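You operate a simulated robot arm through the tools that you are given. There is no shell and no other tool. Be economical: measure what you need, move in short steps, check, and stop when the job is done.

Carry out the task below with a simulated robot arm. There is one attempt and no reset: what you move stays moved.

Task
Take the red brush and leave it on top of the green filter on the top of the test bench. Put one of the lumps from the top of the test bench on the top of the sieve bench. Put the pink square tub on the tan tile. Fetch the green square tub and set it on the blue sign. Close the dial cover. Fetch the sealed teal tin from the top of the low table and set it on the steel ledge under the grey panel. Put the teal tin that says "tan" from the top of the low table on the blue cover and the teal tin marked "gold" on the step under the purple gate. Any order will do. Set down upright: teal tin.

The check looks at the end state, three seconds after you hand in, the way a careful person would. Anything else that was tipped, shoved, dropped, spilled or broken makes it a failure. A push-on lid holds only when it is set on centred and level and pressed home; a screw cap is set on level and turned clockwise until tight.

Robot
A 7-joint arm with a two-finger parallel gripper on a trunk, on a base that drives. Base frame: it is fixed to the floor where the robot stands at the start and does not move with it; the origin is under the middle of the robot, x ahead of it, y to its left, z up; the surface under the hand at the start is at about z = 860. Lengths are in mm, angles in rad, forces in N, time in s.
With the tool pointing down near the work surface it reaches from about 300 to 720 mm from the robot's upright axis, wherever it stands. Its first joint turns from -2.897 to 2.897 rad. Places, roughly: blue cover (15x15x2 cm) [-6000, -4300, 400]; blue sign [500, -2250, 750]; dial cover [-6400, -7900, 1200]; green filter [750, 0, 750]; green square tub (5x5x5 cm) [300, -2500, 900]; lump (4x3x3 cm) [300, -700, 900]; lump (4x4x3 cm) [500, -800, 900]; lump (5x4x4 cm) [600, -400, 900]; pink square tub (5x5x5 cm) [300, -800, 900]; red brush (10x6x10 cm) [600, -100, 900]; sealed teal tin [-6250, -4250, 500]; steel ledge under the grey panel [-6200, -8000, 700]; step under the purple gate (32x22 cm) [-3120, -1260, 260]; tan tile (14x14x2 cm) [600, -3700, 800]; teal tin [-6500, -4500, 500]; top of the sieve bench [-2600, 1000, 900]. Payload 1.57 kg.
Tool frame: the origin (TCP) lies between the finger pads and is the grasp point; the fingertips stand 30 mm ahead of it; z points along the fingers, y is the line along which they close. The gripper opens to 80 mm. The fingers are 17 mm wide and 12 mm thick; the gripper's body (40 by 82 mm) begins 80 mm behind the TCP.
Orientation is that of the tool frame in the base frame, as a unit quaternion [x, y, z, w]. With the fingers straight down and closing along the base's y, the tool's x points along the base's -x, its y along +y and its z along -z.

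Tools
- The arm moves only by the tool drive_tool. Its argument "plan" is a list of rows, each a list of 7 numbers: the shift along the base's x, y, z in mm, then the turn, a rotation vector about the base's x, y, z in rad, then the finger opening in mm, from 0 to 80. In form: [[dx, dy, dz, wx, wy, wz, gripper], ...]. A call has 1 to 12 rows; each row is the pose to reach, as a shift and turn from the pose commanded when the call began. Each row takes 0.2 s and may step no farther than 50 mm and 0.15 rad from the row before; otherwise, or with a gripper value out of range, the whole call is refused. A pose out of reach is approached as far as the arm can. The call stops where the force on the tool passes 40 N (or 10 N more than at its start, if that is more) or the arm is blocked; 0.2 s more then pass. The fingers move at their own pace (about 72 mm/s each) and stop on an object; they squeeze with about 26 N. The grip force told is the motor's: it shows also when the fingers shut on nothing. Time passes only in rows, and 0.2 s behind the last, so rows that repeat a pose let the fingers close. The reply holds the time, the measured pose of the TCP, the force on the tool along the base axes, the opening and the grip force, in the units named above and with some noise, with the torque about the TCP (base axes, N m) and any sound that the robot's microphone picked up.
- Cameras (640 x 400 px; columns grow to the right, rows downward): "scene" is now at [-20.3, 77.7, 1539.3]; the picture's right is [-0.72, -0.70, 0.00], its down [-0.46, 0.47, -0.75] and it looks along [0.52, -0.54, -0.66] (base axes); focal length 271 px, centre (320, 200). "wrist" rides on the gripper at [72, -7, -122] in the tool frame; the picture's right is [0.09, 1.00, 0.00], its down [-0.84, 0.08, -0.54] and it looks along [-0.54, 0.05, 0.84] (tool axes); focal length 238 px, centre (320, 200). There is no depth. A picture from a camera that has moved, and an enlarged one, comes with that camera's place and axes in the base frame and with its lens.
- snapshot(camera): a new picture of that camera. It takes no simulated time.
- move_column(by): slides the trunk up (or, below 0, down) by that many mm; the arm and the scene camera ride with it, the base frame stays. It gives what a move gives, with no picture.
- roll_base(legs): drives the robot by 1 to 6 legs, each [ahead, left, turn to the left] in mm, mm and rad, along the robot's own axes; the way and the turn of a leg run together, so that a leg with both is an arc; at most 1500 mm and 3.142 rad a leg. The arm and the cameras ride along, it lands a little off, and it stops where it bumps. It gives what a move gives.
- head_to(pan, tilt): turns the head with the scene camera to pan (to the left, within 1.501 rad either way) and tilt (down, from -0.506 to 1.204), counted from straight ahead of the robot. It gives what a move gives.
- zoom(camera, box): a new picture of the part [left, top, right, bottom] of that camera's present view, enlarged. It takes no simulated time.
- sign_off(): hands the job in; it is judged then, once.

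Work in short steps. Places have to be worked out from the pictures, the camera data and where the tool is seen: move nearer, look again, correct. Check each grasp and each placing, and mend what went wrong. You have 217 turns and 218 pictures in all, those below and enlarged ones among them. Open the gripper and draw the arm clear of the work before you hand the job in, unless the task says otherwise; then end with one line.

The tools are called after "Request:" by a JSON object that holds its "api" and its "payload". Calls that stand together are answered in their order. drive_tool: Moves the arm, as the interface text tells. Its arguments: {"type":"object","properties":{"plan":{"type":"array"}},"required":["plan"]} The other tools are called the same way: move_column (by) slides the trunk up or down; roll_base (legs) drives the base; head_to (pan, tilt) turns the head that bears the scene camera; snapshot (camera) takes a picture; zoom (camera, box) takes an enlarged picture of a part of a camera's view; sign_off () hands the job in.

At the start:

```text
time: 0.0
position: [270.0, -305.7, 1118.8]
ee_rot: [0.0, 1.0, 0.0, 0.0]
force: [-0.4, 0.6, -0.6]
ft_torque: [-0.02, 0.04, -0.01]
grip_width: 79.8
gripper_force: 0.1
trunk travel left (down, up): [-350.0, 130.0]
robot x, y, heading: [-1.3, -1.2, 0.001]
head pan, tilt: [-0.799, 0.721]
```

scene: 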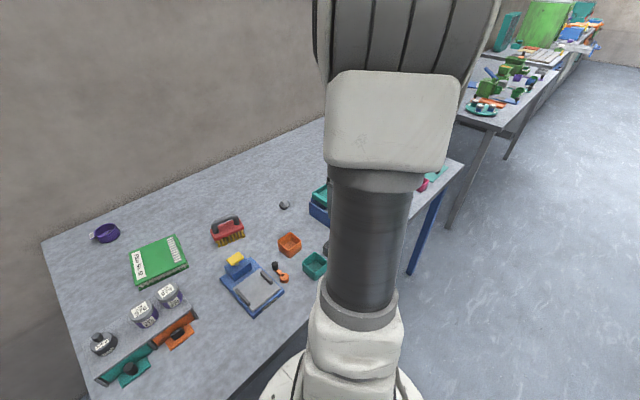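
wrist: 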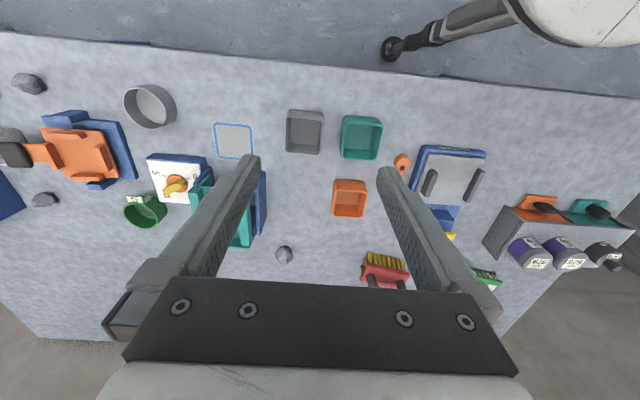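

The wrist view shows the bench from above; I zoom on the scene for the brush and filter, and look at the right-hand part.

Request:
{"api": "zoom", "payload": {"camera": "scene", "box": [40, 180, 340, 390]}}

Request:
{"api": "zoom", "payload": {"camera": "wrist", "box": [320, 120, 640, 320]}}

Request:
{"api": "zoom", "payload": {"camera": "wrist", "box": [0, 60, 280, 260]}}

```text
1.90 times, centred on (190, 285) of scene
camera zoom: at [-20.3, 77.7, 1539.3], right [-0.72, -0.7, 0.0], down [-0.46, 0.47, -0.75], along [0.52, -0.54, -0.66], focal length 517 px, centre (568, 38)
```

zoom: 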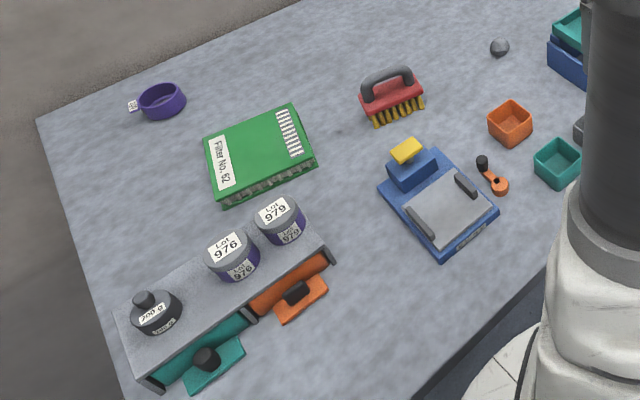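

```text
2.00 times, centred on (480, 220) of wrist
camera zoom: at [198.8, -312.0, 1240.6], right [-0.09, 1.0, 0.0], down [0.84, 0.08, 0.54], along [0.54, 0.05, -0.84], focal length 477 px, centre (0, 160)
```

zoom: 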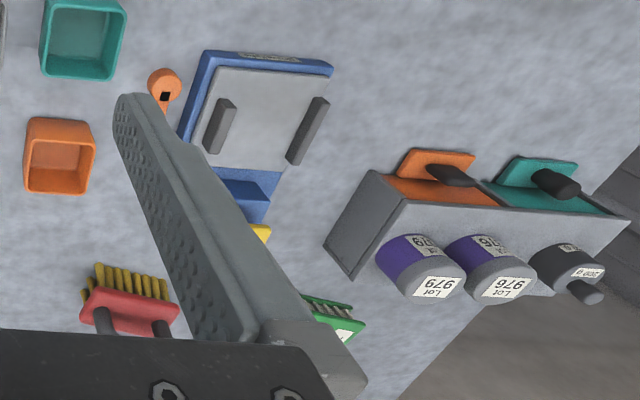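

```text
2.00 times, centred on (140, 160) of wrist
camera zoom: at [198.8, -312.0, 1240.6], right [-0.09, 1.0, 0.0], down [0.84, 0.08, 0.54], along [0.54, 0.05, -0.84], focal length 477 px, centre (680, 280)
```

zoom: 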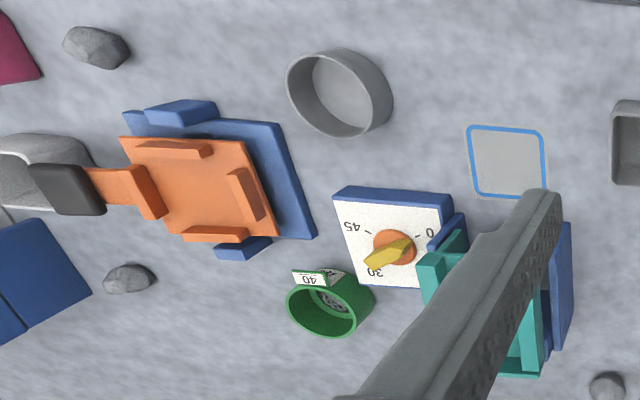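

Green filter (box "Filter No. 82") near (646, 64), brush handle about (596, -138) with axis mostly along y. I swing over the brush with closing across the handle and look.

Request:
{"api": "drive_tool", "payload": {"plan": [[30, 16, -5, 0, 0, 0.12, 80], [60, 32, -10, 0, 0, 0.24, 80], [95, 50, -15, 0, 0, 0.36, 80], [130, 68, -20, 0, 0, 0.48, 80], [165, 87, -25, 0, 0, 0.6, 80], [200, 106, -30, 0, 0, 0.72, 80], [230, 122, -35, 0, 0, 0.84, 80], [260, 138, -40, 0, 0, 0.96, 80], [290, 154, -45, 0, 0, 1.08, 80], [320, 170, -50, 0, 0, 1.21, 80], [320, 170, -50, 0, 0, 1.21, 80]]}}

Request:
{"api": "snapshot", "payload": {"camera": "wrist"}}

Request:
{"api": "snapshot", "payload": {"camera": "scene"}}

```text
time: 2.4
position: [589.7, -134.6, 1066.6]
ee_rot: [-0.569, 0.822, -0.001, 0.0]
force: [0.3, 0.1, 0.0]
ft_torque: [0.0, 0.03, 0.01]
grip_width: 80.0
gripper_force: 0.1
trunk travel left (down, up): [-350.0, 130.0]
robot x, y, heading: [1.6, 0.1, 0.0]
head pan, tilt: [-0.799, 0.721]
```

```text
212 pictures are left
camera wrist: at [571.5, -204.3, 1188.4], right [-0.96, 0.26, 0.0], down [0.22, 0.81, 0.54], along [0.14, 0.52, -0.84], focal length 238 px, centre (320, 200)
```

wrist: 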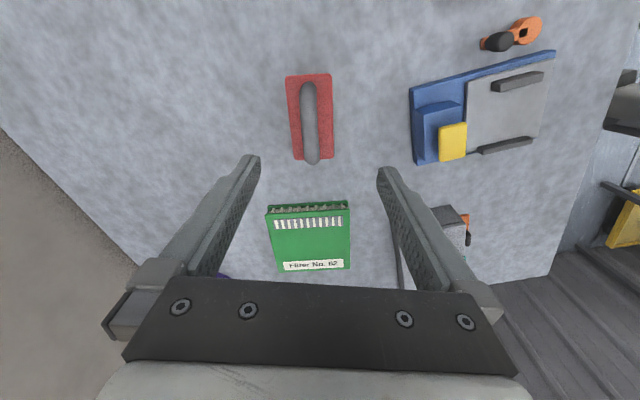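

```text
211 pictures are left
camera scene: at [-20.1, 77.8, 1539.3], right [-0.72, -0.7, 0.0], down [-0.46, 0.47, -0.75], along [0.52, -0.54, -0.66], focal length 271 px, centre (320, 200)
```

scene: 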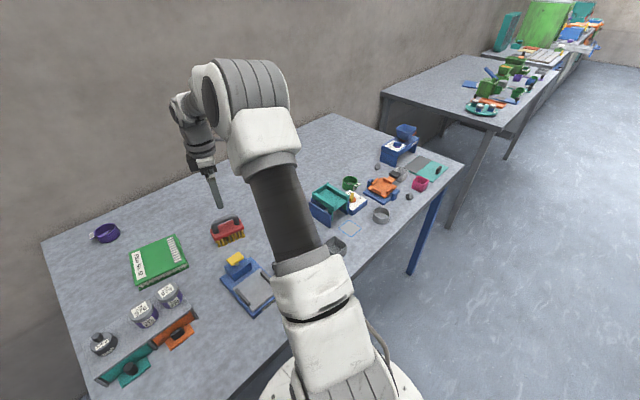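

Brush handle centre works out at about (598, -144, ~930), axis 75°. I descend over it with a small turn and close.

Request:
{"api": "drive_tool", "payload": {"plan": [[8, -9, -40, 0, 0, 0.1, 80], [8, -9, -80, 0, 0, 0.1, 80], [8, -9, -119, 0, 0, 0.1, 80], [8, -9, -119, 0, 0, 0.1, 80]]}}

Request:
{"api": "snapshot", "payload": {"camera": "wrist"}}

Request:
{"api": "zoom", "payload": {"camera": "scene", "box": [100, 140, 300, 280]}}

```text
time: 3.4
position: [599.3, -143.4, 950.0]
ee_rot: [-0.61, 0.793, 0.0, 0.0]
force: [-0.4, -0.3, 0.4]
ft_torque: [0.01, -0.03, -0.01]
grip_width: 79.9
gripper_force: 0.1
trunk travel left (down, up): [-350.0, 130.0]
robot x, y, heading: [2.0, -1.3, -0.002]
head pan, tilt: [-0.799, 0.721]
```

```text
210 pictures are left
camera wrist: at [588.0, -214.5, 1071.4], right [-0.99, 0.17, 0.0], down [0.14, 0.83, 0.54], along [0.09, 0.53, -0.84], focal length 238 px, centre (320, 200)
```

wrist: 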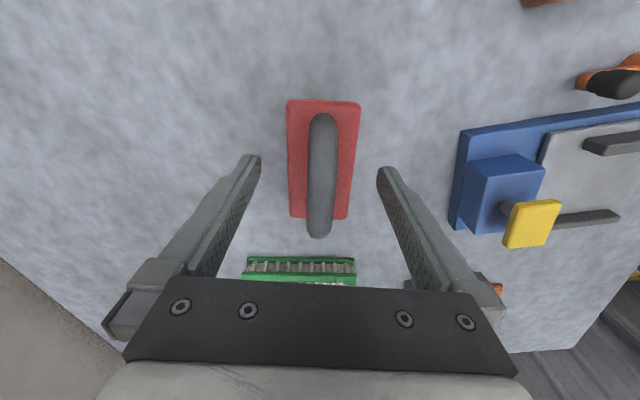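

```text
2.86 times, centred on (200, 210) of scene
camera zoom: at [-20.1, 77.7, 1539.3], right [-0.72, -0.7, 0.0], down [-0.46, 0.47, -0.75], along [0.52, -0.54, -0.66], focal length 775 px, centre (663, 171)
```

zoom: 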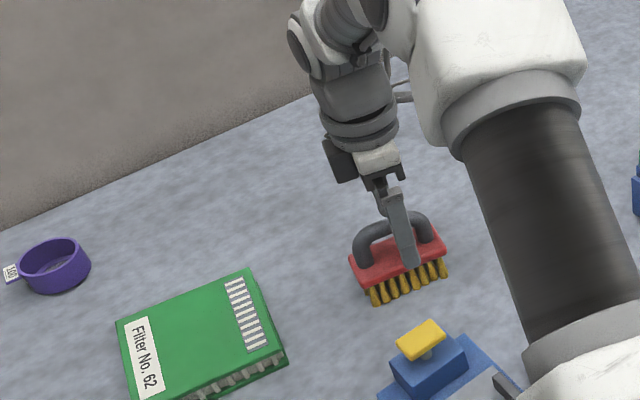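

The handle sits centred between the fingers; close and lift.

Request:
{"api": "drive_tool", "payload": {"plan": [[0, 0, 0, 0, 0, 0, 40], [0, 0, 0, 0, 0, 0, 0], [0, 0, 0, 0, 0, 0, 0], [0, 0, 0, 0, 0, 0, 0], [0, 0, 30, 0, 0, 0, 0], [0, 0, 70, 0, 0, 0, 0], [0, 0, 70, 0, 0, 0, 0]]}}

Request:
{"api": "snapshot", "payload": {"camera": "wrist"}}

Request:
{"api": "zoom", "payload": {"camera": "scene", "box": [100, 140, 300, 280]}}

```text
time: 5.0
position: [600.7, -144.6, 1020.3]
ee_rot: [-0.609, 0.793, 0.001, 0.0]
force: [-0.9, 0.0, -1.3]
ft_torque: [-0.01, -0.04, -0.02]
grip_width: 17.2
gripper_force: 25.9
trunk travel left (down, up): [-350.0, 130.0]
robot x, y, heading: [-3.3, -1.4, 0.0]
head pan, tilt: [-0.799, 0.721]
```

```text
208 pictures are left
camera wrist: at [588.7, -215.8, 1142.3], right [-0.99, 0.17, 0.0], down [0.14, 0.83, 0.54], along [0.09, 0.53, -0.84], focal length 238 px, centre (320, 200)
```

wrist: 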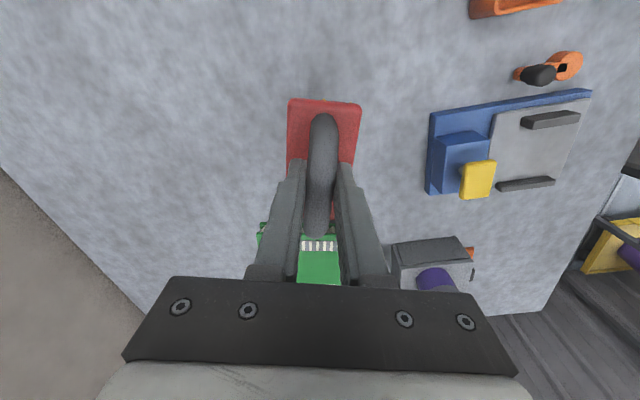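

```text
2.86 times, centred on (200, 210) of scene
camera zoom: at [-20.3, 77.7, 1539.3], right [-0.72, -0.7, 0.0], down [-0.46, 0.47, -0.75], along [0.52, -0.54, -0.66], focal length 775 px, centre (663, 171)
```

zoom: 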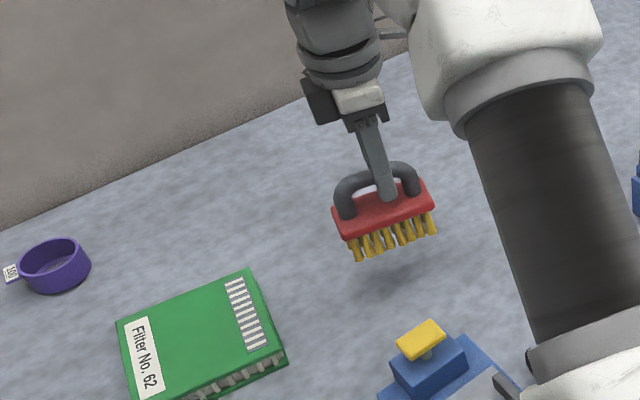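

Brush held. Carry it over the filter centre (~652, 62).

Request:
{"api": "drive_tool", "payload": {"plan": [[10, 42, 10, 0, 0, 0, 0], [20, 84, 10, 0, 0, 0, 0], [31, 126, 10, 0, 0, 0, 0], [42, 168, 10, 0, 0, 0, 0], [52, 209, 10, 0, 0, 0, 0], [52, 209, 10, 0, 0, 0, 0]]}}

Request:
{"api": "snapshot", "payload": {"camera": "wrist"}}

Request:
{"api": "zoom", "payload": {"camera": "scene", "box": [60, 160, 260, 300]}}

```text
time: 6.4
position: [650.9, 65.6, 1031.6]
ee_rot: [-0.609, 0.793, 0.0, 0.0]
force: [0.5, 0.7, -1.6]
ft_torque: [-0.02, 0.0, -0.03]
grip_width: 17.4
gripper_force: 26.4
trunk travel left (down, up): [-350.0, 130.0]
robot x, y, heading: [2.5, 1.0, 0.001]
head pan, tilt: [-0.799, 0.721]
```

```text
206 pictures are left
camera wrist: at [640.2, -5.4, 1153.5], right [-0.99, 0.17, 0.0], down [0.14, 0.83, 0.54], along [0.09, 0.53, -0.84], focal length 238 px, centre (320, 200)
```

wrist: 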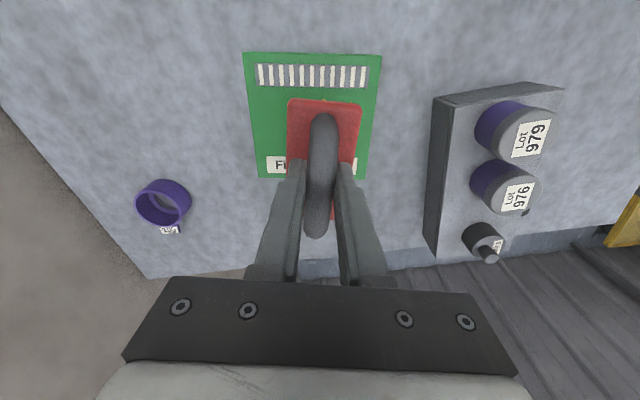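

```text
2.86 times, centred on (160, 230) of scene
camera zoom: at [-20.1, 77.9, 1539.3], right [-0.72, -0.7, 0.0], down [-0.46, 0.47, -0.75], along [0.52, -0.54, -0.66], focal length 775 px, centre (777, 114)
```

zoom: 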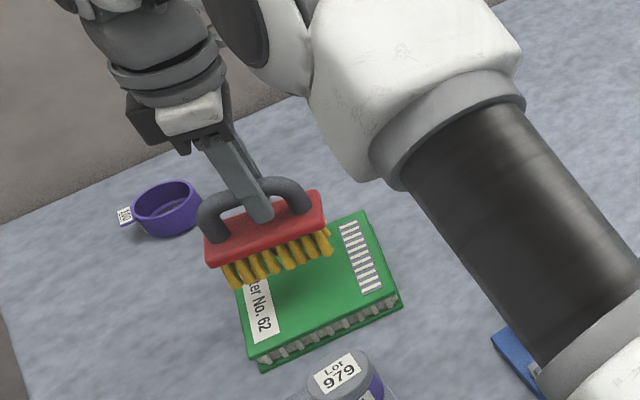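

Filter centre (660, 64); shift +8 x and lower towards contact.

Request:
{"api": "drive_tool", "payload": {"plan": [[8, -1, -20, 0, 0, 0.06, 0], [8, -1, -42, 0, 0, 0.06, 0], [8, -1, -46, 0, 0, 0.06, 0], [8, -1, -46, 0, 0, 0.06, 0]]}}

Request:
{"api": "zoom", "payload": {"camera": "scene", "box": [60, 160, 260, 300]}}

```text
time: 7.4
position: [659.5, 64.4, 984.0]
ee_rot: [-0.632, 0.775, 0.0, -0.001]
force: [0.1, 1.1, -1.0]
ft_torque: [0.0, -0.01, -0.04]
grip_width: 17.1
gripper_force: 26.2
trunk travel left (down, up): [-350.0, 130.0]
robot x, y, heading: [-0.5, -0.7, -0.002]
head pan, tilt: [-0.799, 0.721]
```

```text
2.86 times, centred on (160, 230) of scene
camera zoom: at [-20.1, 77.7, 1539.3], right [-0.72, -0.7, 0.0], down [-0.46, 0.47, -0.75], along [0.52, -0.54, -0.66], focal length 775 px, centre (777, 114)
```

zoom: 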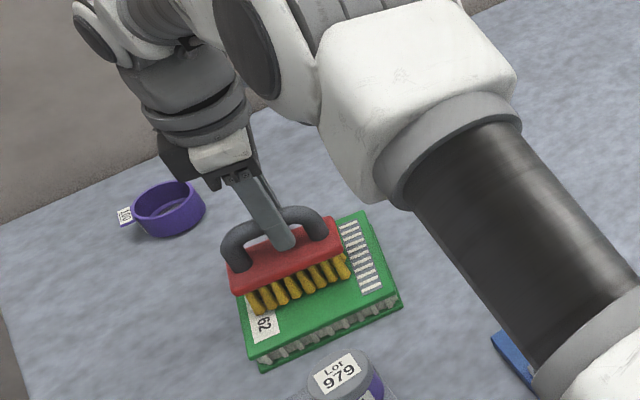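

Close to contact; lower in small steps and watch the force.

Request:
{"api": "drive_tool", "payload": {"plan": [[0, 0, -2, 0, 0, 0, 0], [0, 0, -4, 0, 0, 0, 0], [0, 0, -6, 0, 0, 0, 0]]}}

```text
time: 8.2
position: [657.8, 64.4, 980.4]
ee_rot: [-0.632, 0.775, -0.001, 0.003]
force: [-0.4, 0.4, 11.2]
ft_torque: [-0.11, 0.08, 0.02]
grip_width: 17.1
gripper_force: 25.9
trunk travel left (down, up): [-350.0, 130.0]
robot x, y, heading: [1.4, 1.6, -0.002]
head pan, tilt: [-0.799, 0.721]
```

Contact (11 N). Ease up a bit, open and rise.

Request:
{"api": "drive_tool", "payload": {"plan": [[0, 0, 2, 0, 0, 0, 17], [0, 0, 2, 0, 0, 0, 40], [0, 0, 2, 0, 0, 0, 60], [0, 0, 2, 0, 0, 0, 60], [0, 0, 30, 0, 0, 0, 60], [0, 0, 70, 0, 0, 0, 80], [0, 0, 110, 0, 0, 0, 80]]}}

Request:
{"api": "zoom", "payload": {"camera": "scene", "box": [60, 160, 260, 300]}}

Request:
{"api": "snapshot", "payload": {"camera": "wrist"}}

```text
time: 9.8
position: [658.9, 67.3, 1088.8]
ee_rot: [-0.633, 0.774, 0.0, 0.0]
force: [0.5, -0.4, 0.0]
ft_torque: [0.02, -0.02, -0.01]
grip_width: 80.1
gripper_force: 0.0
trunk travel left (down, up): [-350.0, 130.0]
robot x, y, heading: [1.6, -2.2, -0.001]
head pan, tilt: [-0.799, 0.721]
```

```text
2.86 times, centred on (160, 230) of scene
camera zoom: at [-20.3, 77.7, 1539.3], right [-0.72, -0.7, 0.0], down [-0.46, 0.47, -0.75], along [0.52, -0.54, -0.66], focal length 775 px, centre (777, 114)
```

zoom: 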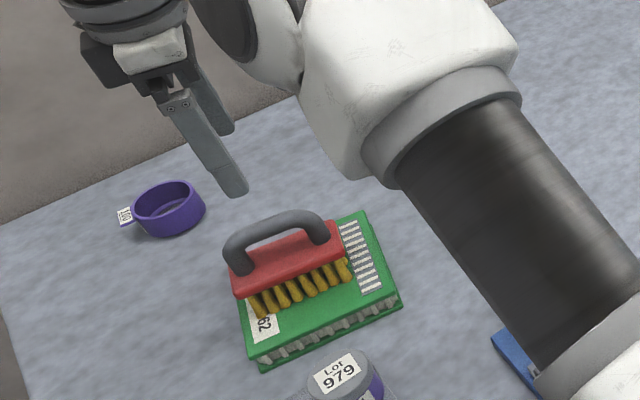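

```text
202 pictures are left
camera wrist: at [651.0, -5.8, 1210.2], right [-0.99, 0.11, 0.0], down [0.09, 0.84, 0.54], along [0.06, 0.54, -0.84], focal length 238 px, centre (320, 200)
```

wrist: 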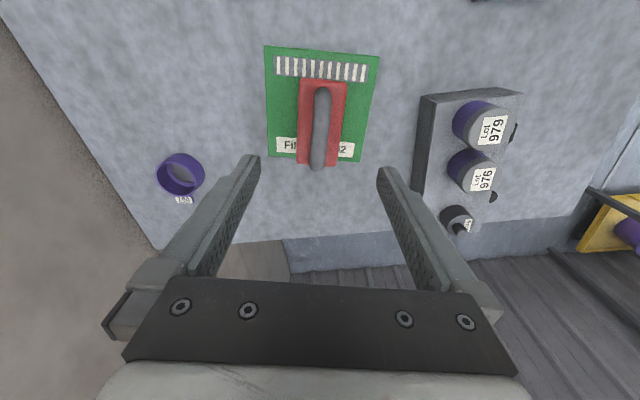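

Brush rests on the filter. Retract the arm to a carrying pose with standard orientation.

Request:
{"api": "drive_tool", "payload": {"plan": [[-25, -20, 10, 0, 0, -0.14, 80], [-50, -40, 20, 0, 0, -0.28, 80], [-75, -60, 30, 0, 0, -0.42, 80], [-100, -80, 40, 0, 0, -0.56, 80], [-125, -100, 50, 0, 0, -0.7, 80], [-150, -120, 60, 0, 0, -0.84, 80], [-175, -140, 70, 0, 0, -0.98, 80], [-205, -160, 80, 0, 0, -1.12, 80], [-235, -180, 90, 0, 0, -1.25, 80], [-265, -200, 90, 0, 0, -1.37, 80], [-265, -200, 90, 0, 0, -1.37, 80]]}}

Request:
{"api": "roll_base", "payload": {"legs": [[0, -700, 0]]}}

Request:
{"api": "snapshot", "payload": {"camera": "wrist"}}

Request:
{"api": "snapshot", "payload": {"camera": "scene"}}

```text
time: 12.2
position: [391.2, -135.8, 1177.7]
ee_rot: [0.001, 1.0, 0.001, 0.0]
force: [-0.2, -0.6, -0.7]
ft_torque: [-0.03, -0.01, 0.03]
grip_width: 79.9
gripper_force: 0.1
trunk travel left (down, up): [-350.0, 130.0]
robot x, y, heading: [0.0, -1.9, -0.002]
head pan, tilt: [-0.799, 0.721]
```

```text
time: 18.0
position: [392.1, -850.2, 1177.8]
ee_rot: [0.001, 1.0, 0.001, 0.001]
force: [-0.2, -0.1, -0.2]
ft_torque: [0.0, 0.01, 0.02]
grip_width: 79.6
gripper_force: 0.0
trunk travel left (down, up): [-350.0, 130.0]
robot x, y, heading: [-1.1, -713.1, -0.005]
head pan, tilt: [-0.799, 0.721]
```

```text
201 pictures are left
camera wrist: at [321.2, -856.5, 1299.8], right [-0.09, 1.0, 0.0], down [0.84, 0.08, 0.54], along [0.54, 0.05, -0.84], focal length 238 px, centre (320, 200)
```

wrist: 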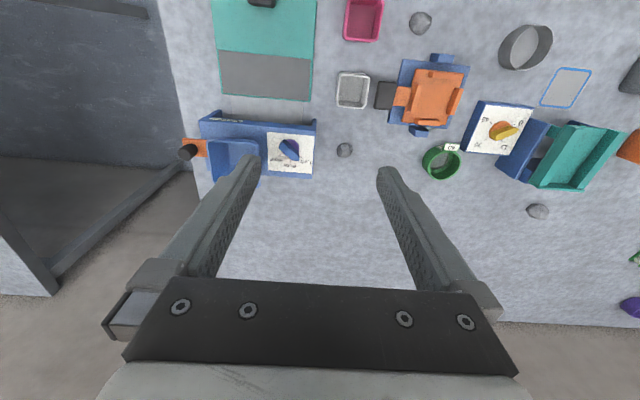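

```text
200 pictures are left
camera scene: at [-20.6, -635.3, 1539.3], right [-0.72, -0.7, 0.0], down [-0.46, 0.47, -0.75], along [0.52, -0.54, -0.66], focal length 271 px, centre (320, 200)
```

scene: 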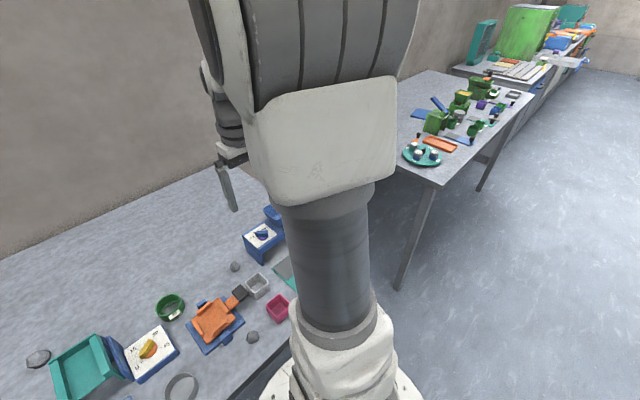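

Pink tub appears near (286, -804). Back up 120 mm for reach, then bring the tool above it.

Request:
{"api": "roll_base", "payload": {"legs": [[-120, 0, 0]]}}

Request:
{"api": "drive_tool", "payload": {"plan": [[15, 40, -40, 0, 0, 0, 80], [15, 44, -80, 0, 0, 0, 80], [15, 44, -120, 0, 0, 0, 80], [15, 44, -120, 0, 0, 0, 80]]}}

Request:
{"api": "snapshot", "payload": {"camera": "wrist"}}

```text
time: 19.4
position: [271.0, -848.5, 1177.8]
ee_rot: [0.0, 1.0, 0.0, 0.0]
force: [0.1, -0.6, -0.6]
ft_torque: [-0.04, 0.01, 0.05]
grip_width: 80.0
gripper_force: 0.1
trunk travel left (down, up): [-350.0, 130.0]
robot x, y, heading: [-119.1, -712.1, -0.002]
head pan, tilt: [-0.799, 0.721]
```

```text
refused: row 1 steps farther than a row can; nothing moved
```

```text
199 pictures are left
camera wrist: at [199.5, -855.9, 1299.8], right [-0.09, 1.0, 0.0], down [0.84, 0.08, 0.54], along [0.54, 0.05, -0.84], focal length 238 px, centre (320, 200)
```

wrist: 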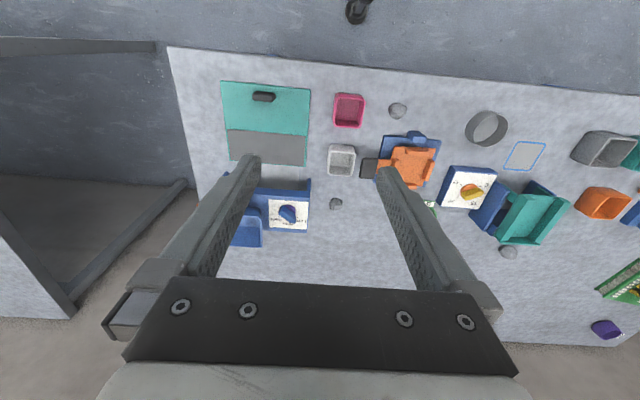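

Pink tub at about (280, -804). Move above it.

Request:
{"api": "drive_tool", "payload": {"plan": [[3, 15, -40, 0, 0, 0, 80], [6, 30, -80, 0, 0, 0, 80], [9, 44, -120, 0, 0, 0, 80], [9, 44, -150, 0, 0, 0, 80], [9, 44, -150, 0, 0, 0, 80]]}}

Request:
{"api": "snapshot", "payload": {"camera": "wrist"}}

```text
time: 20.6
position: [280.2, -804.9, 1028.4]
ee_rot: [0.0, 1.0, 0.0, -0.001]
force: [0.5, 0.0, -0.1]
ft_torque: [0.01, 0.02, -0.01]
grip_width: 80.1
gripper_force: 0.1
trunk travel left (down, up): [-350.0, 130.0]
robot x, y, heading: [-122.0, -715.1, 0.003]
head pan, tilt: [-0.799, 0.721]
```

```text
198 pictures are left
camera wrist: at [208.3, -810.5, 1150.1], right [-0.09, 1.0, 0.0], down [0.84, 0.08, 0.54], along [0.54, 0.05, -0.84], focal length 238 px, centre (320, 200)
```

wrist: 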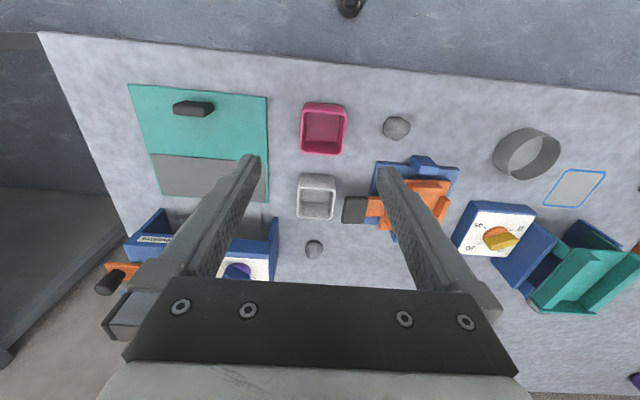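

Tub centre (277, -800), aligned. Descend and grasp.

Request:
{"api": "drive_tool", "payload": {"plan": [[-3, 5, -45, 0, 0, 0, 80], [-3, 5, -90, 0, 0, 0, 80], [-3, 5, -131, 0, 0, 0, 80], [-3, 5, -131, 0, 0, 0, 80], [-3, 5, -131, 0, 0, 0, 40], [-3, 5, -131, 0, 0, 0, 30], [-3, 5, -131, 0, 0, 0, 30], [-3, 5, -100, 0, 0, 0, 30], [-3, 5, -55, 0, 0, 0, 30]]}}

Request:
{"api": "snapshot", "payload": {"camera": "wrist"}}

```text
time: 22.6
position: [276.4, -801.5, 973.8]
ee_rot: [0.0, 1.0, 0.0, 0.0]
force: [-0.6, 1.2, -0.2]
ft_torque: [-0.02, 0.01, 0.0]
grip_width: 47.1
gripper_force: 25.9
trunk travel left (down, up): [-350.0, 130.0]
robot x, y, heading: [-116.4, -712.9, 0.002]
head pan, tilt: [-0.799, 0.721]
```

```text
197 pictures are left
camera wrist: at [204.6, -808.7, 1095.4], right [-0.09, 1.0, 0.0], down [0.84, 0.08, 0.54], along [0.54, 0.05, -0.84], focal length 238 px, centre (320, 200)
```

wrist: 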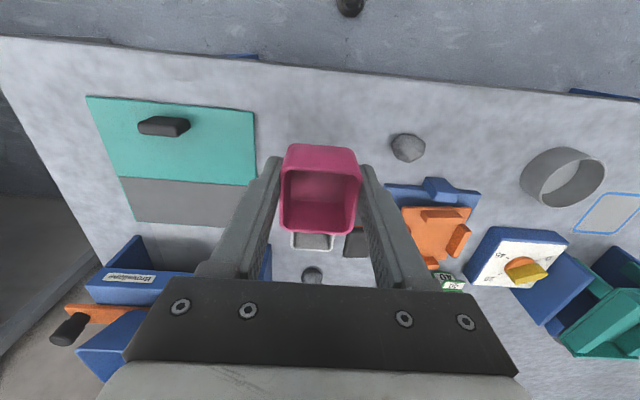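

Tub held. Raise, back off, and drive right towards the tile.

Request:
{"api": "drive_tool", "payload": {"plan": [[0, 0, 50, 0, 0, 0, 30], [0, 0, 100, 0, 0, 0, 30], [0, 0, 150, 0, 0, 0, 30], [0, 0, 180, 0, 0, 0, 30]]}}

Request:
{"api": "roll_base", "payload": {"legs": [[-250, 0, 0], [0, -1500, 0], [0, -1450, 0]]}}

Request:
{"api": "head_to", "payload": {"pan": 0.0, "tilt": 0.55}}

Request:
{"api": "snapshot", "payload": {"camera": "scene"}}

Request:
{"api": "snapshot", "payload": {"camera": "wrist"}}

```text
time: 23.6
position: [275.4, -802.3, 1154.8]
ee_rot: [0.0, 1.0, 0.0, -0.001]
force: [-1.1, -0.5, -1.0]
ft_torque: [0.02, 0.01, -0.01]
grip_width: 47.1
gripper_force: 25.7
trunk travel left (down, up): [-350.0, 130.0]
robot x, y, heading: [-124.5, -714.7, 0.004]
head pan, tilt: [-0.799, 0.721]
```

```text
time: 47.5
position: [26.0, -3759.9, 1154.0]
ee_rot: [-0.002, 1.0, 0.0, 0.001]
force: [0.1, 0.2, -0.1]
ft_torque: [0.03, -0.01, -0.01]
grip_width: 47.0
gripper_force: 25.8
trunk travel left (down, up): [-350.0, 130.0]
robot x, y, heading: [-373.4, -3670.7, 0.002]
head pan, tilt: [-0.799, 0.721]
```

```text
time: 48.6
position: [26.4, -3759.2, 1154.9]
ee_rot: [-0.001, 1.0, 0.0, 0.0]
force: [0.7, -0.2, -0.5]
ft_torque: [0.0, -0.04, 0.02]
grip_width: 47.0
gripper_force: 26.3
trunk travel left (down, up): [-350.0, 130.0]
robot x, y, heading: [-369.7, -3673.1, 0.001]
head pan, tilt: [0.0, 0.55]
```

```text
196 pictures are left
camera scene: at [-362.4, -3532.9, 1554.3], right [0.0, -1.0, 0.0], down [-0.52, 0.0, -0.85], along [0.85, 0.0, -0.52], focal length 271 px, centre (320, 200)
```

scene: 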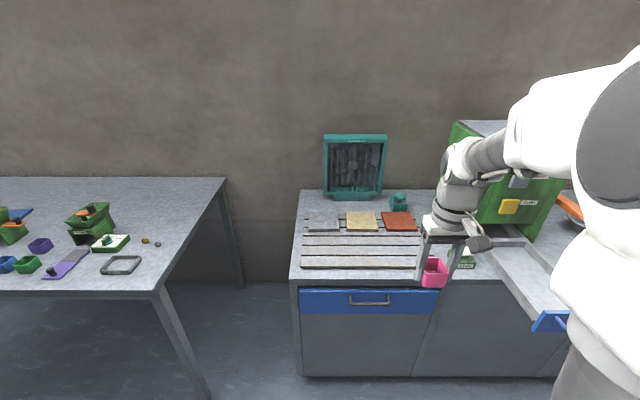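

```text
195 pictures are left
camera wrist: at [-44.9, -3766.3, 1276.0], right [-0.1, 1.0, 0.0], down [0.84, 0.08, 0.54], along [0.54, 0.05, -0.84], focal length 238 px, centre (320, 200)
```

wrist: 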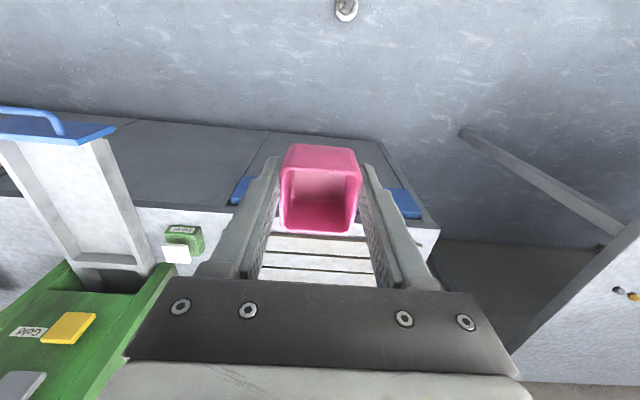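

I zoom on the tiles to locate the tan one.

Request:
{"api": "zoom", "payload": {"camera": "scene", "box": [280, 120, 480, 290]}}

```text
2.35 times, centred on (380, 205) of scene
camera zoom: at [-362.4, -3532.9, 1554.3], right [0.0, -1.0, 0.0], down [-0.52, 0.0, -0.85], along [0.85, 0.0, -0.52], focal length 638 px, centre (179, 188)
```

zoom: 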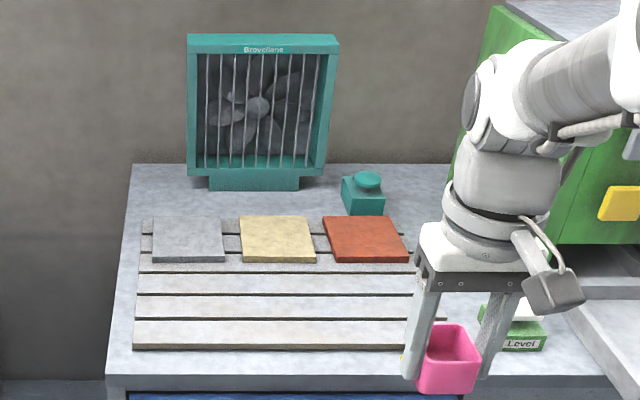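

Tan tile at roughly (580–610, -3715). Drive forward.

Request:
{"api": "roll_base", "payload": {"legs": [[340, 0, 0]]}}

Request:
{"api": "snapshot", "payload": {"camera": "wrist"}}

Request:
{"api": "snapshot", "payload": {"camera": "scene"}}

```text
time: 51.4
position: [364.4, -3756.4, 1153.5]
ee_rot: [-0.004, 1.0, 0.0, 0.0]
force: [-0.4, 0.2, -1.4]
ft_torque: [-0.02, -0.04, -0.03]
grip_width: 47.1
gripper_force: 25.6
trunk travel left (down, up): [-350.0, 130.0]
robot x, y, heading: [-33.6, -3670.7, 0.012]
head pan, tilt: [0.0, 0.55]
```

```text
193 pictures are left
camera wrist: at [293.5, -3763.6, 1276.0], right [-0.1, 1.0, 0.0], down [0.84, 0.08, 0.54], along [0.54, 0.05, -0.84], focal length 238 px, centre (320, 200)
```

wrist: 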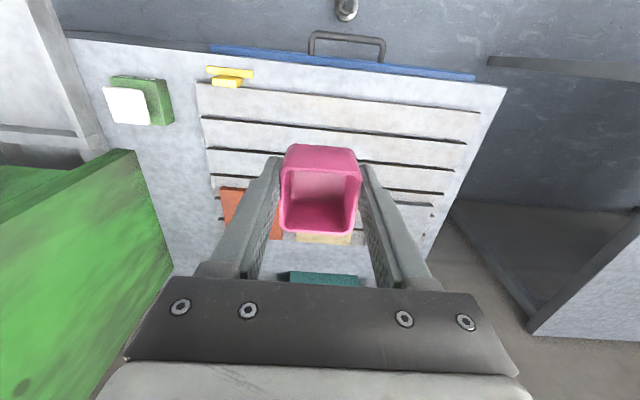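

```text
192 pictures are left
camera scene: at [-24.7, -3531.2, 1554.3], right [0.01, -1.0, 0.0], down [-0.52, 0.0, -0.85], along [0.85, 0.01, -0.52], focal length 271 px, centre (320, 200)
```

scene: 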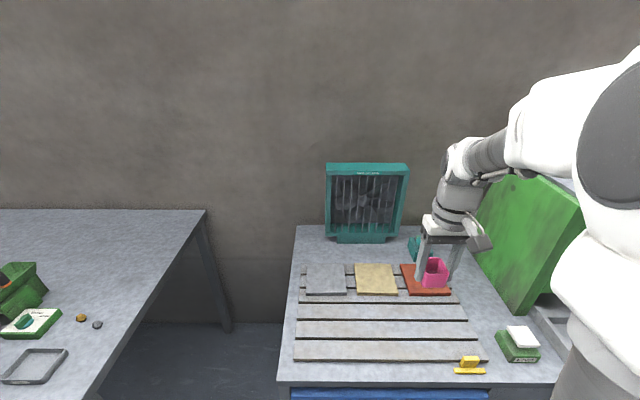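

Triangulation gives tile about (625, -3715, ~835). Move the tub to above it and look.

Request:
{"api": "drive_tool", "payload": {"plan": [[45, 10, -10, 0, 0, 0, 30], [90, 20, -20, 0, 0, 0, 30], [135, 30, -30, 0, 0, 0, 30], [180, 40, -50, 0, 0, 0, 30], [220, 42, -75, 0, 0, 0, 30], [250, 42, -100, 0, 0, 0, 30], [250, 42, -130, 0, 0, 0, 30], [250, 42, -130, 0, 0, 0, 30]]}}

Request:
{"api": "snapshot", "payload": {"camera": "wrist"}}

Request:
{"api": "zoom", "payload": {"camera": "scene", "box": [280, 180, 520, 330]}}

```text
refused: row 4 steps farther than a row can; nothing moved
```

```text
191 pictures are left
camera wrist: at [293.5, -3763.6, 1276.0], right [-0.1, 1.0, 0.0], down [0.84, 0.08, 0.54], along [0.54, 0.05, -0.84], focal length 238 px, centre (320, 200)
```

wrist: 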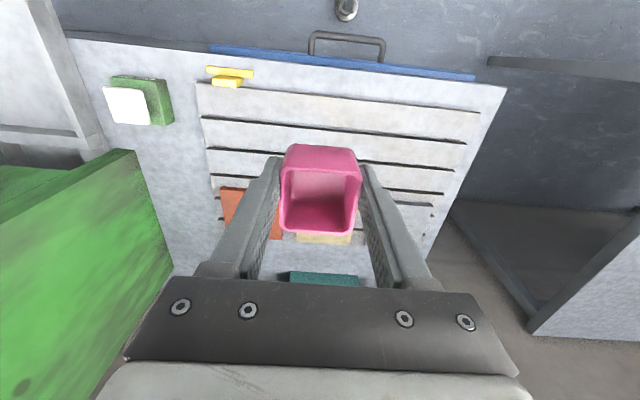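

```text
2.67 times, centred on (400, 255) of scene
camera zoom: at [-24.7, -3531.2, 1554.3], right [0.01, -1.0, 0.0], down [-0.52, 0.0, -0.85], along [0.85, 0.01, -0.52], focal length 723 px, centre (107, 53)
```

zoom: 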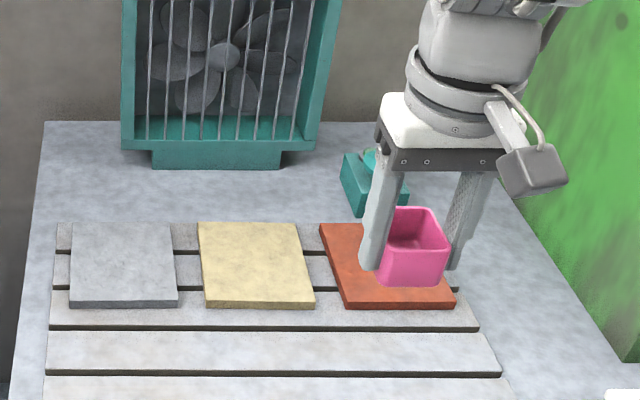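

Tile centre ~ (640-660, -3715). Move with smaller steps.

Request:
{"api": "drive_tool", "payload": {"plan": [[45, 8, -10, 0, 0, 0, 30], [90, 16, -20, 0, 0, 0, 30], [135, 24, -30, 0, 0, 0, 30], [178, 32, -45, 0, 0, 0, 30], [218, 42, -65, 0, 0, 0, 30], [250, 42, -95, 0, 0, 0, 30], [260, 42, -130, 0, 0, 0, 30], [260, 42, -130, 0, 0, 0, 30]]}}

Request:
{"api": "snapshot", "payload": {"camera": "wrist"}}

Request:
{"api": "zoom", "payload": {"camera": "scene", "box": [280, 180, 520, 330]}}

```text
time: 53.2
position: [625.3, -3715.1, 1025.4]
ee_rot: [-0.003, 1.0, 0.0, 0.0]
force: [-0.2, -0.5, 0.0]
ft_torque: [0.0, 0.0, 0.0]
grip_width: 47.1
gripper_force: 25.5
trunk travel left (down, up): [-350.0, 130.0]
robot x, y, heading: [-34.8, -3668.5, 0.008]
head pan, tilt: [0.0, 0.55]
```

```text
189 pictures are left
camera wrist: at [554.4, -3722.2, 1146.8], right [-0.1, 1.0, 0.0], down [0.84, 0.08, 0.54], along [0.54, 0.05, -0.84], focal length 238 px, centre (320, 200)
```

wrist: 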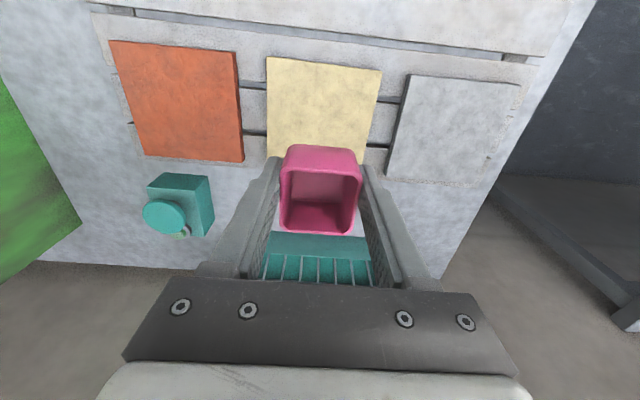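

```text
2.67 times, centred on (400, 255) of scene
camera zoom: at [-24.6, -3531.2, 1554.3], right [0.01, -1.0, 0.0], down [-0.52, 0.0, -0.85], along [0.85, 0.01, -0.52], focal length 723 px, centre (107, 53)
```

zoom: 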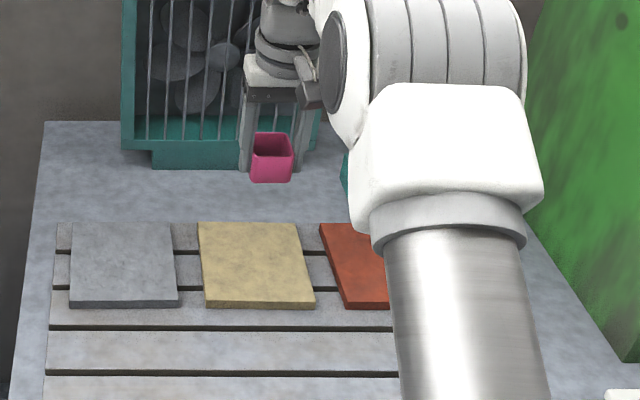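

Tile centre ≈ (639, -3715), top ≈ 825±10. Descend to just above.

Request:
{"api": "drive_tool", "payload": {"plan": [[13, 0, -45, 0, 0, 0, 30], [13, 0, -90, 0, 0, 0, 30], [13, 0, -135, 0, 0, 0, 30], [13, 0, -140, 0, 0, 0, 30], [13, 0, -140, 0, 0, 0, 30]]}}

Request:
{"api": "snapshot", "payload": {"camera": "wrist"}}

Request:
{"api": "zoom", "payload": {"camera": "scene", "box": [280, 180, 520, 330]}}

```text
time: 54.4
position: [636.8, -3714.9, 885.3]
ee_rot: [-0.003, 1.0, 0.0, 0.0]
force: [0.9, -0.5, -0.9]
ft_torque: [0.01, -0.02, -0.01]
grip_width: 47.2
gripper_force: 26.5
trunk travel left (down, up): [-350.0, 130.0]
robot x, y, heading: [-36.3, -3670.5, 0.009]
head pan, tilt: [0.0, 0.55]
```

```text
187 pictures are left
camera wrist: at [566.4, -3721.3, 1006.2], right [-0.1, 1.0, 0.0], down [0.84, 0.08, 0.54], along [0.54, 0.05, -0.84], focal length 238 px, centre (320, 200)
```

wrist: 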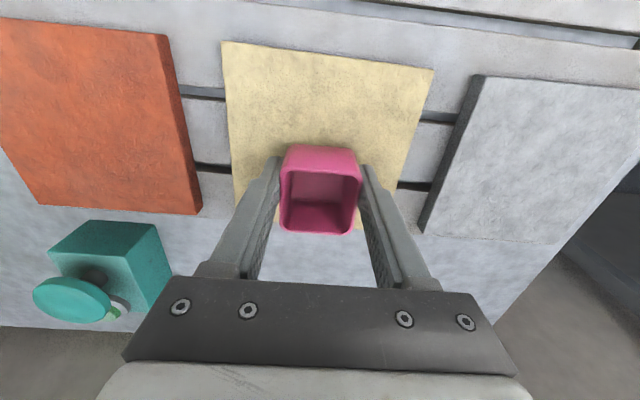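

```text
2.67 times, centred on (400, 255) of scene
camera zoom: at [-24.7, -3531.2, 1554.3], right [0.01, -1.0, 0.0], down [-0.52, 0.0, -0.85], along [0.85, 0.01, -0.52], focal length 723 px, centre (107, 53)
```

zoom: 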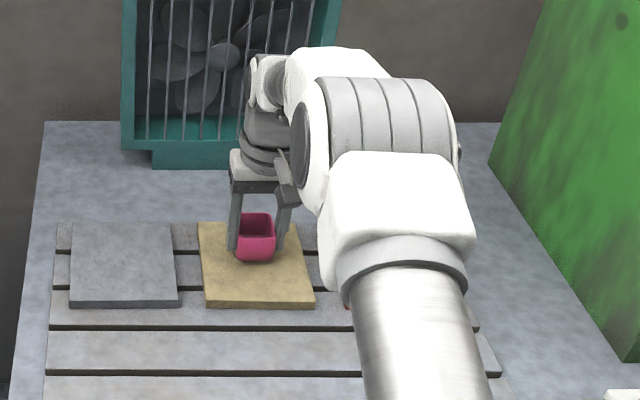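

Still above; tile top ≈ 825. Lower in small steps to contact.

Request:
{"api": "drive_tool", "payload": {"plan": [[2, 0, -8, 0, 0, 0, 30], [2, 0, -14, 0, 0, 0, 30], [2, 0, -17, 0, 0, 0, 30], [2, 0, -20, 0, 0, 0, 30]]}}

```text
time: 55.5
position: [642.5, -3714.2, 872.6]
ee_rot: [-0.003, 1.0, -0.001, 0.007]
force: [-1.3, 0.5, 14.1]
ft_torque: [0.01, 0.27, -0.06]
grip_width: 47.2
gripper_force: 25.3
trunk travel left (down, up): [-350.0, 130.0]
robot x, y, heading: [-34.5, -3669.9, 0.004]
head pan, tilt: [0.0, 0.55]
stopped in row 4: the force on the tool passed its limit at 42 N (the readings are from after the stop); the commanded pose is now the measured one
```

Contact at ~872. Ease up and release.

Request:
{"api": "drive_tool", "payload": {"plan": [[0, 0, 1, 0, 0, 0, 47], [0, 0, 1, 0, 0, 0, 60], [0, 0, 1, 0, 0, 0, 78], [0, 0, 1, 0, 0, 0, 78], [0, 0, 40, 0, 0, 0, 78], [0, 0, 85, 0, 0, 0, 78], [0, 0, 130, 0, 0, 0, 78]]}}

Request:
{"api": "snapshot", "payload": {"camera": "wrist"}}

Request:
{"api": "zoom", "payload": {"camera": "scene", "box": [280, 180, 520, 330]}}

```text
time: 57.1
position: [643.0, -3716.3, 998.3]
ee_rot: [-0.003, 1.0, 0.001, 0.004]
force: [-0.4, 0.1, -0.4]
ft_torque: [-0.01, 0.0, -0.03]
grip_width: 78.1
gripper_force: 0.0
trunk travel left (down, up): [-350.0, 130.0]
robot x, y, heading: [-36.0, -3671.3, 0.008]
head pan, tilt: [0.0, 0.55]
```

```text
185 pictures are left
camera wrist: at [570.6, -3723.9, 1120.2], right [-0.1, 1.0, 0.0], down [0.83, 0.08, 0.55], along [0.55, 0.05, -0.84], focal length 238 px, centre (320, 200)
```

wrist: 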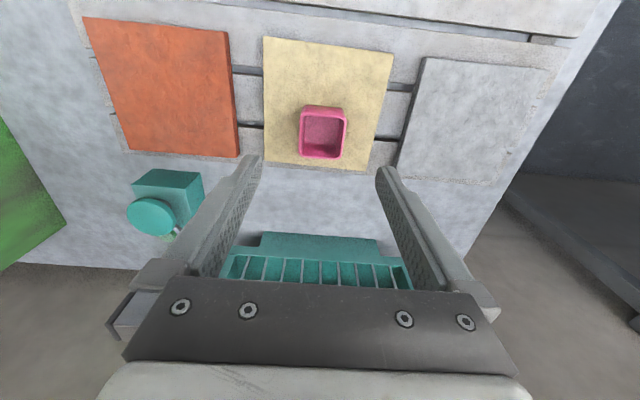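

```text
2.67 times, centred on (400, 255) of scene
camera zoom: at [-24.9, -3531.2, 1554.2], right [0.01, -1.0, 0.0], down [-0.52, 0.0, -0.85], along [0.85, 0.01, -0.52], focal length 723 px, centre (107, 53)
```

zoom: 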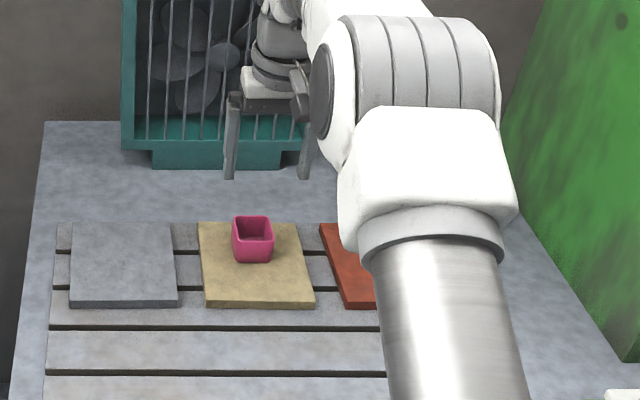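

Pink tub sits on the tan tile. Retract, and drive to the second bench.

Request:
{"api": "drive_tool", "payload": {"plan": [[0, 0, 50, 0, 0, 0, 80], [0, 0, 100, 0, 0, 0, 80], [-40, 0, 130, 0, 0, 0, 80], [-85, 0, 150, 0, 0, 0, 80], [-130, 0, 160, 0, 0, 0, 80], [-178, 0, 160, 0, 0, 0, 80], [-225, 0, 160, 0, 0, 0, 80], [-260, 0, 160, 0, 0, 0, 80]]}}

Request:
{"api": "roll_base", "payload": {"legs": [[-300, 0, 0], [0, 1150, 0]]}}

Request:
{"api": "head_to", "payload": {"pan": 0.1, "tilt": 0.6}}

Request:
{"api": "snapshot", "payload": {"camera": "scene"}}

Request:
{"api": "snapshot", "payload": {"camera": "wrist"}}

```text
time: 58.9
position: [381.9, -3714.4, 1159.7]
ee_rot: [-0.003, 1.0, -0.001, 0.004]
force: [-0.6, -0.1, -0.2]
ft_torque: [-0.02, 0.0, -0.01]
grip_width: 80.1
gripper_force: 0.1
trunk travel left (down, up): [-350.0, 130.0]
robot x, y, heading: [-38.6, -3667.5, 0.011]
head pan, tilt: [0.0, 0.55]
```

```text
time: 69.9
position: [73.4, -2573.4, 1159.2]
ee_rot: [-0.001, 1.0, 0.0, 0.003]
force: [0.2, 0.5, 0.7]
ft_torque: [0.02, 0.03, 0.01]
grip_width: 80.0
gripper_force: 0.1
trunk travel left (down, up): [-350.0, 130.0]
robot x, y, heading: [-341.3, -2524.5, 0.005]
head pan, tilt: [0.0, 0.55]
```

```text
time: 70.5
position: [74.3, -2573.1, 1159.3]
ee_rot: [-0.002, 1.0, 0.001, 0.004]
force: [-0.1, 0.3, -0.4]
ft_torque: [-0.03, 0.02, 0.04]
grip_width: 80.2
gripper_force: 0.1
trunk travel left (down, up): [-350.0, 130.0]
robot x, y, heading: [-340.3, -2526.1, 0.001]
head pan, tilt: [0.099, 0.6]
```

```text
183 pictures are left
camera scene: at [-334.5, -2380.5, 1549.8], right [0.1, -0.99, 0.0], down [-0.56, -0.06, -0.83], along [0.82, 0.08, -0.56], focal length 271 px, centre (320, 200)
```

scene: 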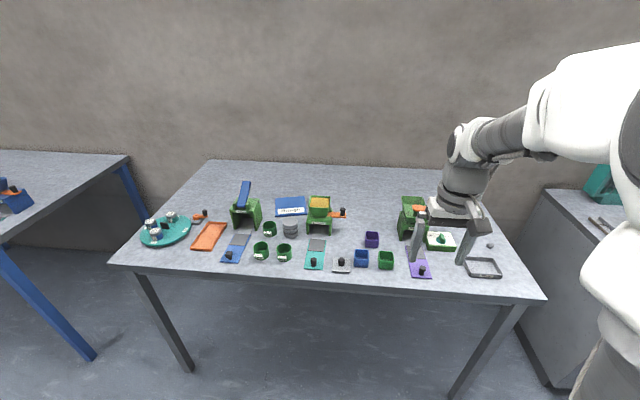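

```text
182 pictures are left
camera wrist: at [1.7, -2579.9, 1280.1], right [-0.09, 1.0, 0.0], down [0.83, 0.08, 0.55], along [0.55, 0.05, -0.84], focal length 238 px, centre (320, 200)
```

wrist: 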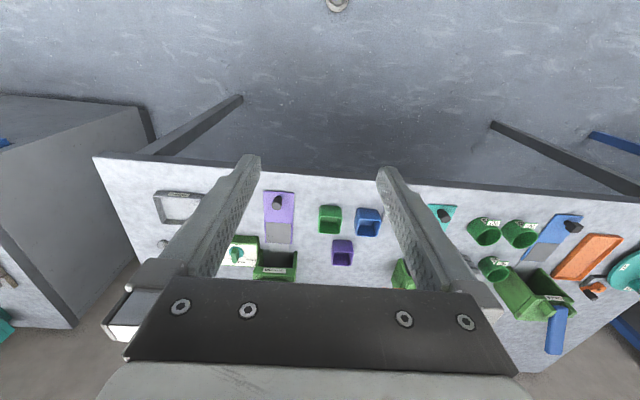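

Request:
{"api": "zoom", "payload": {"camera": "scene", "box": [220, 170, 420, 290]}}

```text
3.20 times, centred on (320, 230) of scene
camera zoom: at [-334.5, -2380.5, 1549.8], right [0.1, -0.99, 0.0], down [-0.56, -0.06, -0.83], along [0.82, 0.08, -0.56], focal length 868 px, centre (320, 104)
```

zoom: 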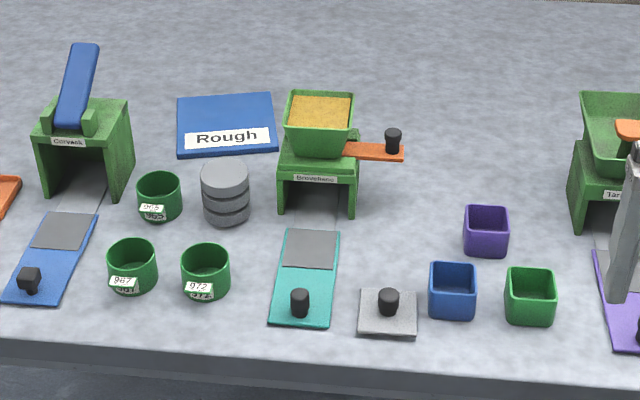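

Green tub near (308, -2535), blue sign "Rough" near (605, -2164) lying on the bench. Drive in to a spot that reaches both.

Request:
{"api": "roll_base", "payload": {"legs": [[0, 170, 0], [310, 0, 0]]}}

Request:
{"api": "snapshot", "payload": {"camera": "scene"}}

Request:
{"api": "snapshot", "payload": {"camera": "wrist"}}

```text
time: 74.7
position: [386.4, -2401.5, 1158.9]
ee_rot: [0.0, 1.0, 0.0, 0.003]
force: [0.6, -0.5, -0.5]
ft_torque: [-0.03, 0.01, 0.03]
grip_width: 80.1
gripper_force: 0.1
trunk travel left (down, up): [-350.0, 130.0]
robot x, y, heading: [-25.3, -2354.5, 0.001]
head pan, tilt: [0.099, 0.6]
```

```text
180 pictures are left
camera scene: at [-20.4, -2207.5, 1549.8], right [0.1, -0.99, 0.0], down [-0.56, -0.06, -0.83], along [0.82, 0.08, -0.56], focal length 271 px, centre (320, 200)
```

scene: 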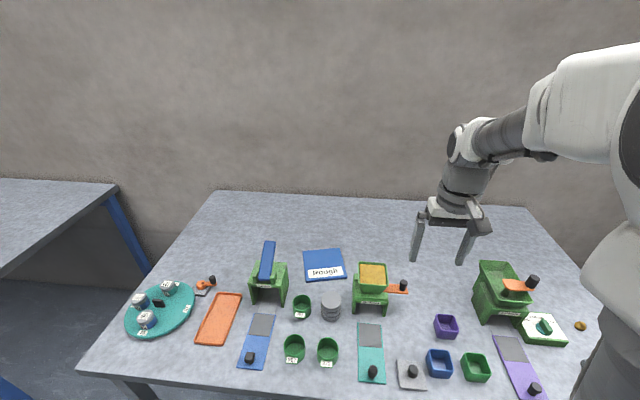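

```text
179 pictures are left
camera wrist: at [315.5, -2407.4, 1280.1], right [-0.09, 1.0, 0.0], down [0.83, 0.08, 0.55], along [0.55, 0.05, -0.84], focal length 238 px, centre (320, 200)
```

wrist: 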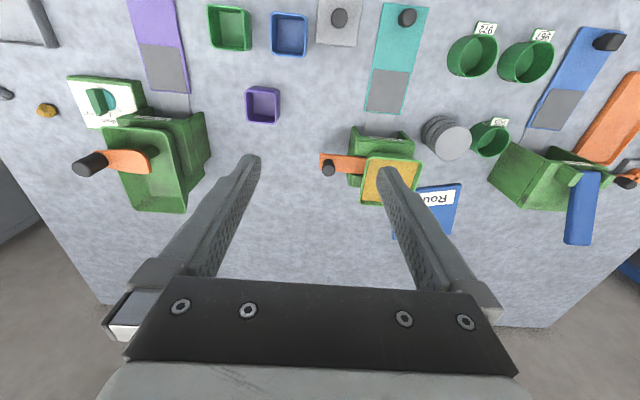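

Green tub ≈ (308, -2528). Move above it with 66 mm opening for a closer look.

Request:
{"api": "drive_tool", "payload": {"plan": [[-20, -32, -25, 0, 0, 0, 66], [-40, -64, -50, 0, 0, 0, 66], [-60, -96, -75, 0, 0, 0, 66], [-78, -127, -100, 0, 0, 0, 66], [-78, -127, -140, 0, 0, 0, 66], [-78, -127, -140, 0, 0, 0, 66]]}}

Request:
{"api": "snapshot", "payload": {"camera": "wrist"}}

```text
time: 76.1
position: [308.4, -2527.5, 1019.6]
ee_rot: [-0.001, 1.0, 0.0, 0.004]
force: [0.6, -0.6, 0.0]
ft_torque: [-0.02, -0.01, 0.01]
grip_width: 66.2
gripper_force: 0.0
trunk travel left (down, up): [-350.0, 130.0]
robot x, y, heading: [-32.7, -2352.1, 0.0]
head pan, tilt: [0.099, 0.6]
```

```text
178 pictures are left
camera wrist: at [236.7, -2535.1, 1141.2], right [-0.09, 1.0, 0.0], down [0.83, 0.08, 0.55], along [0.55, 0.05, -0.84], focal length 238 px, centre (320, 200)
```

wrist: 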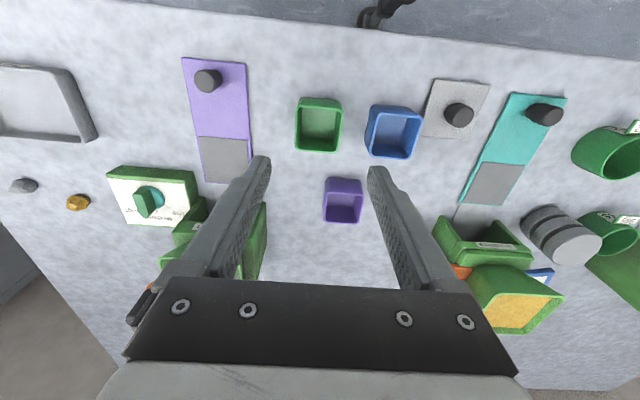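

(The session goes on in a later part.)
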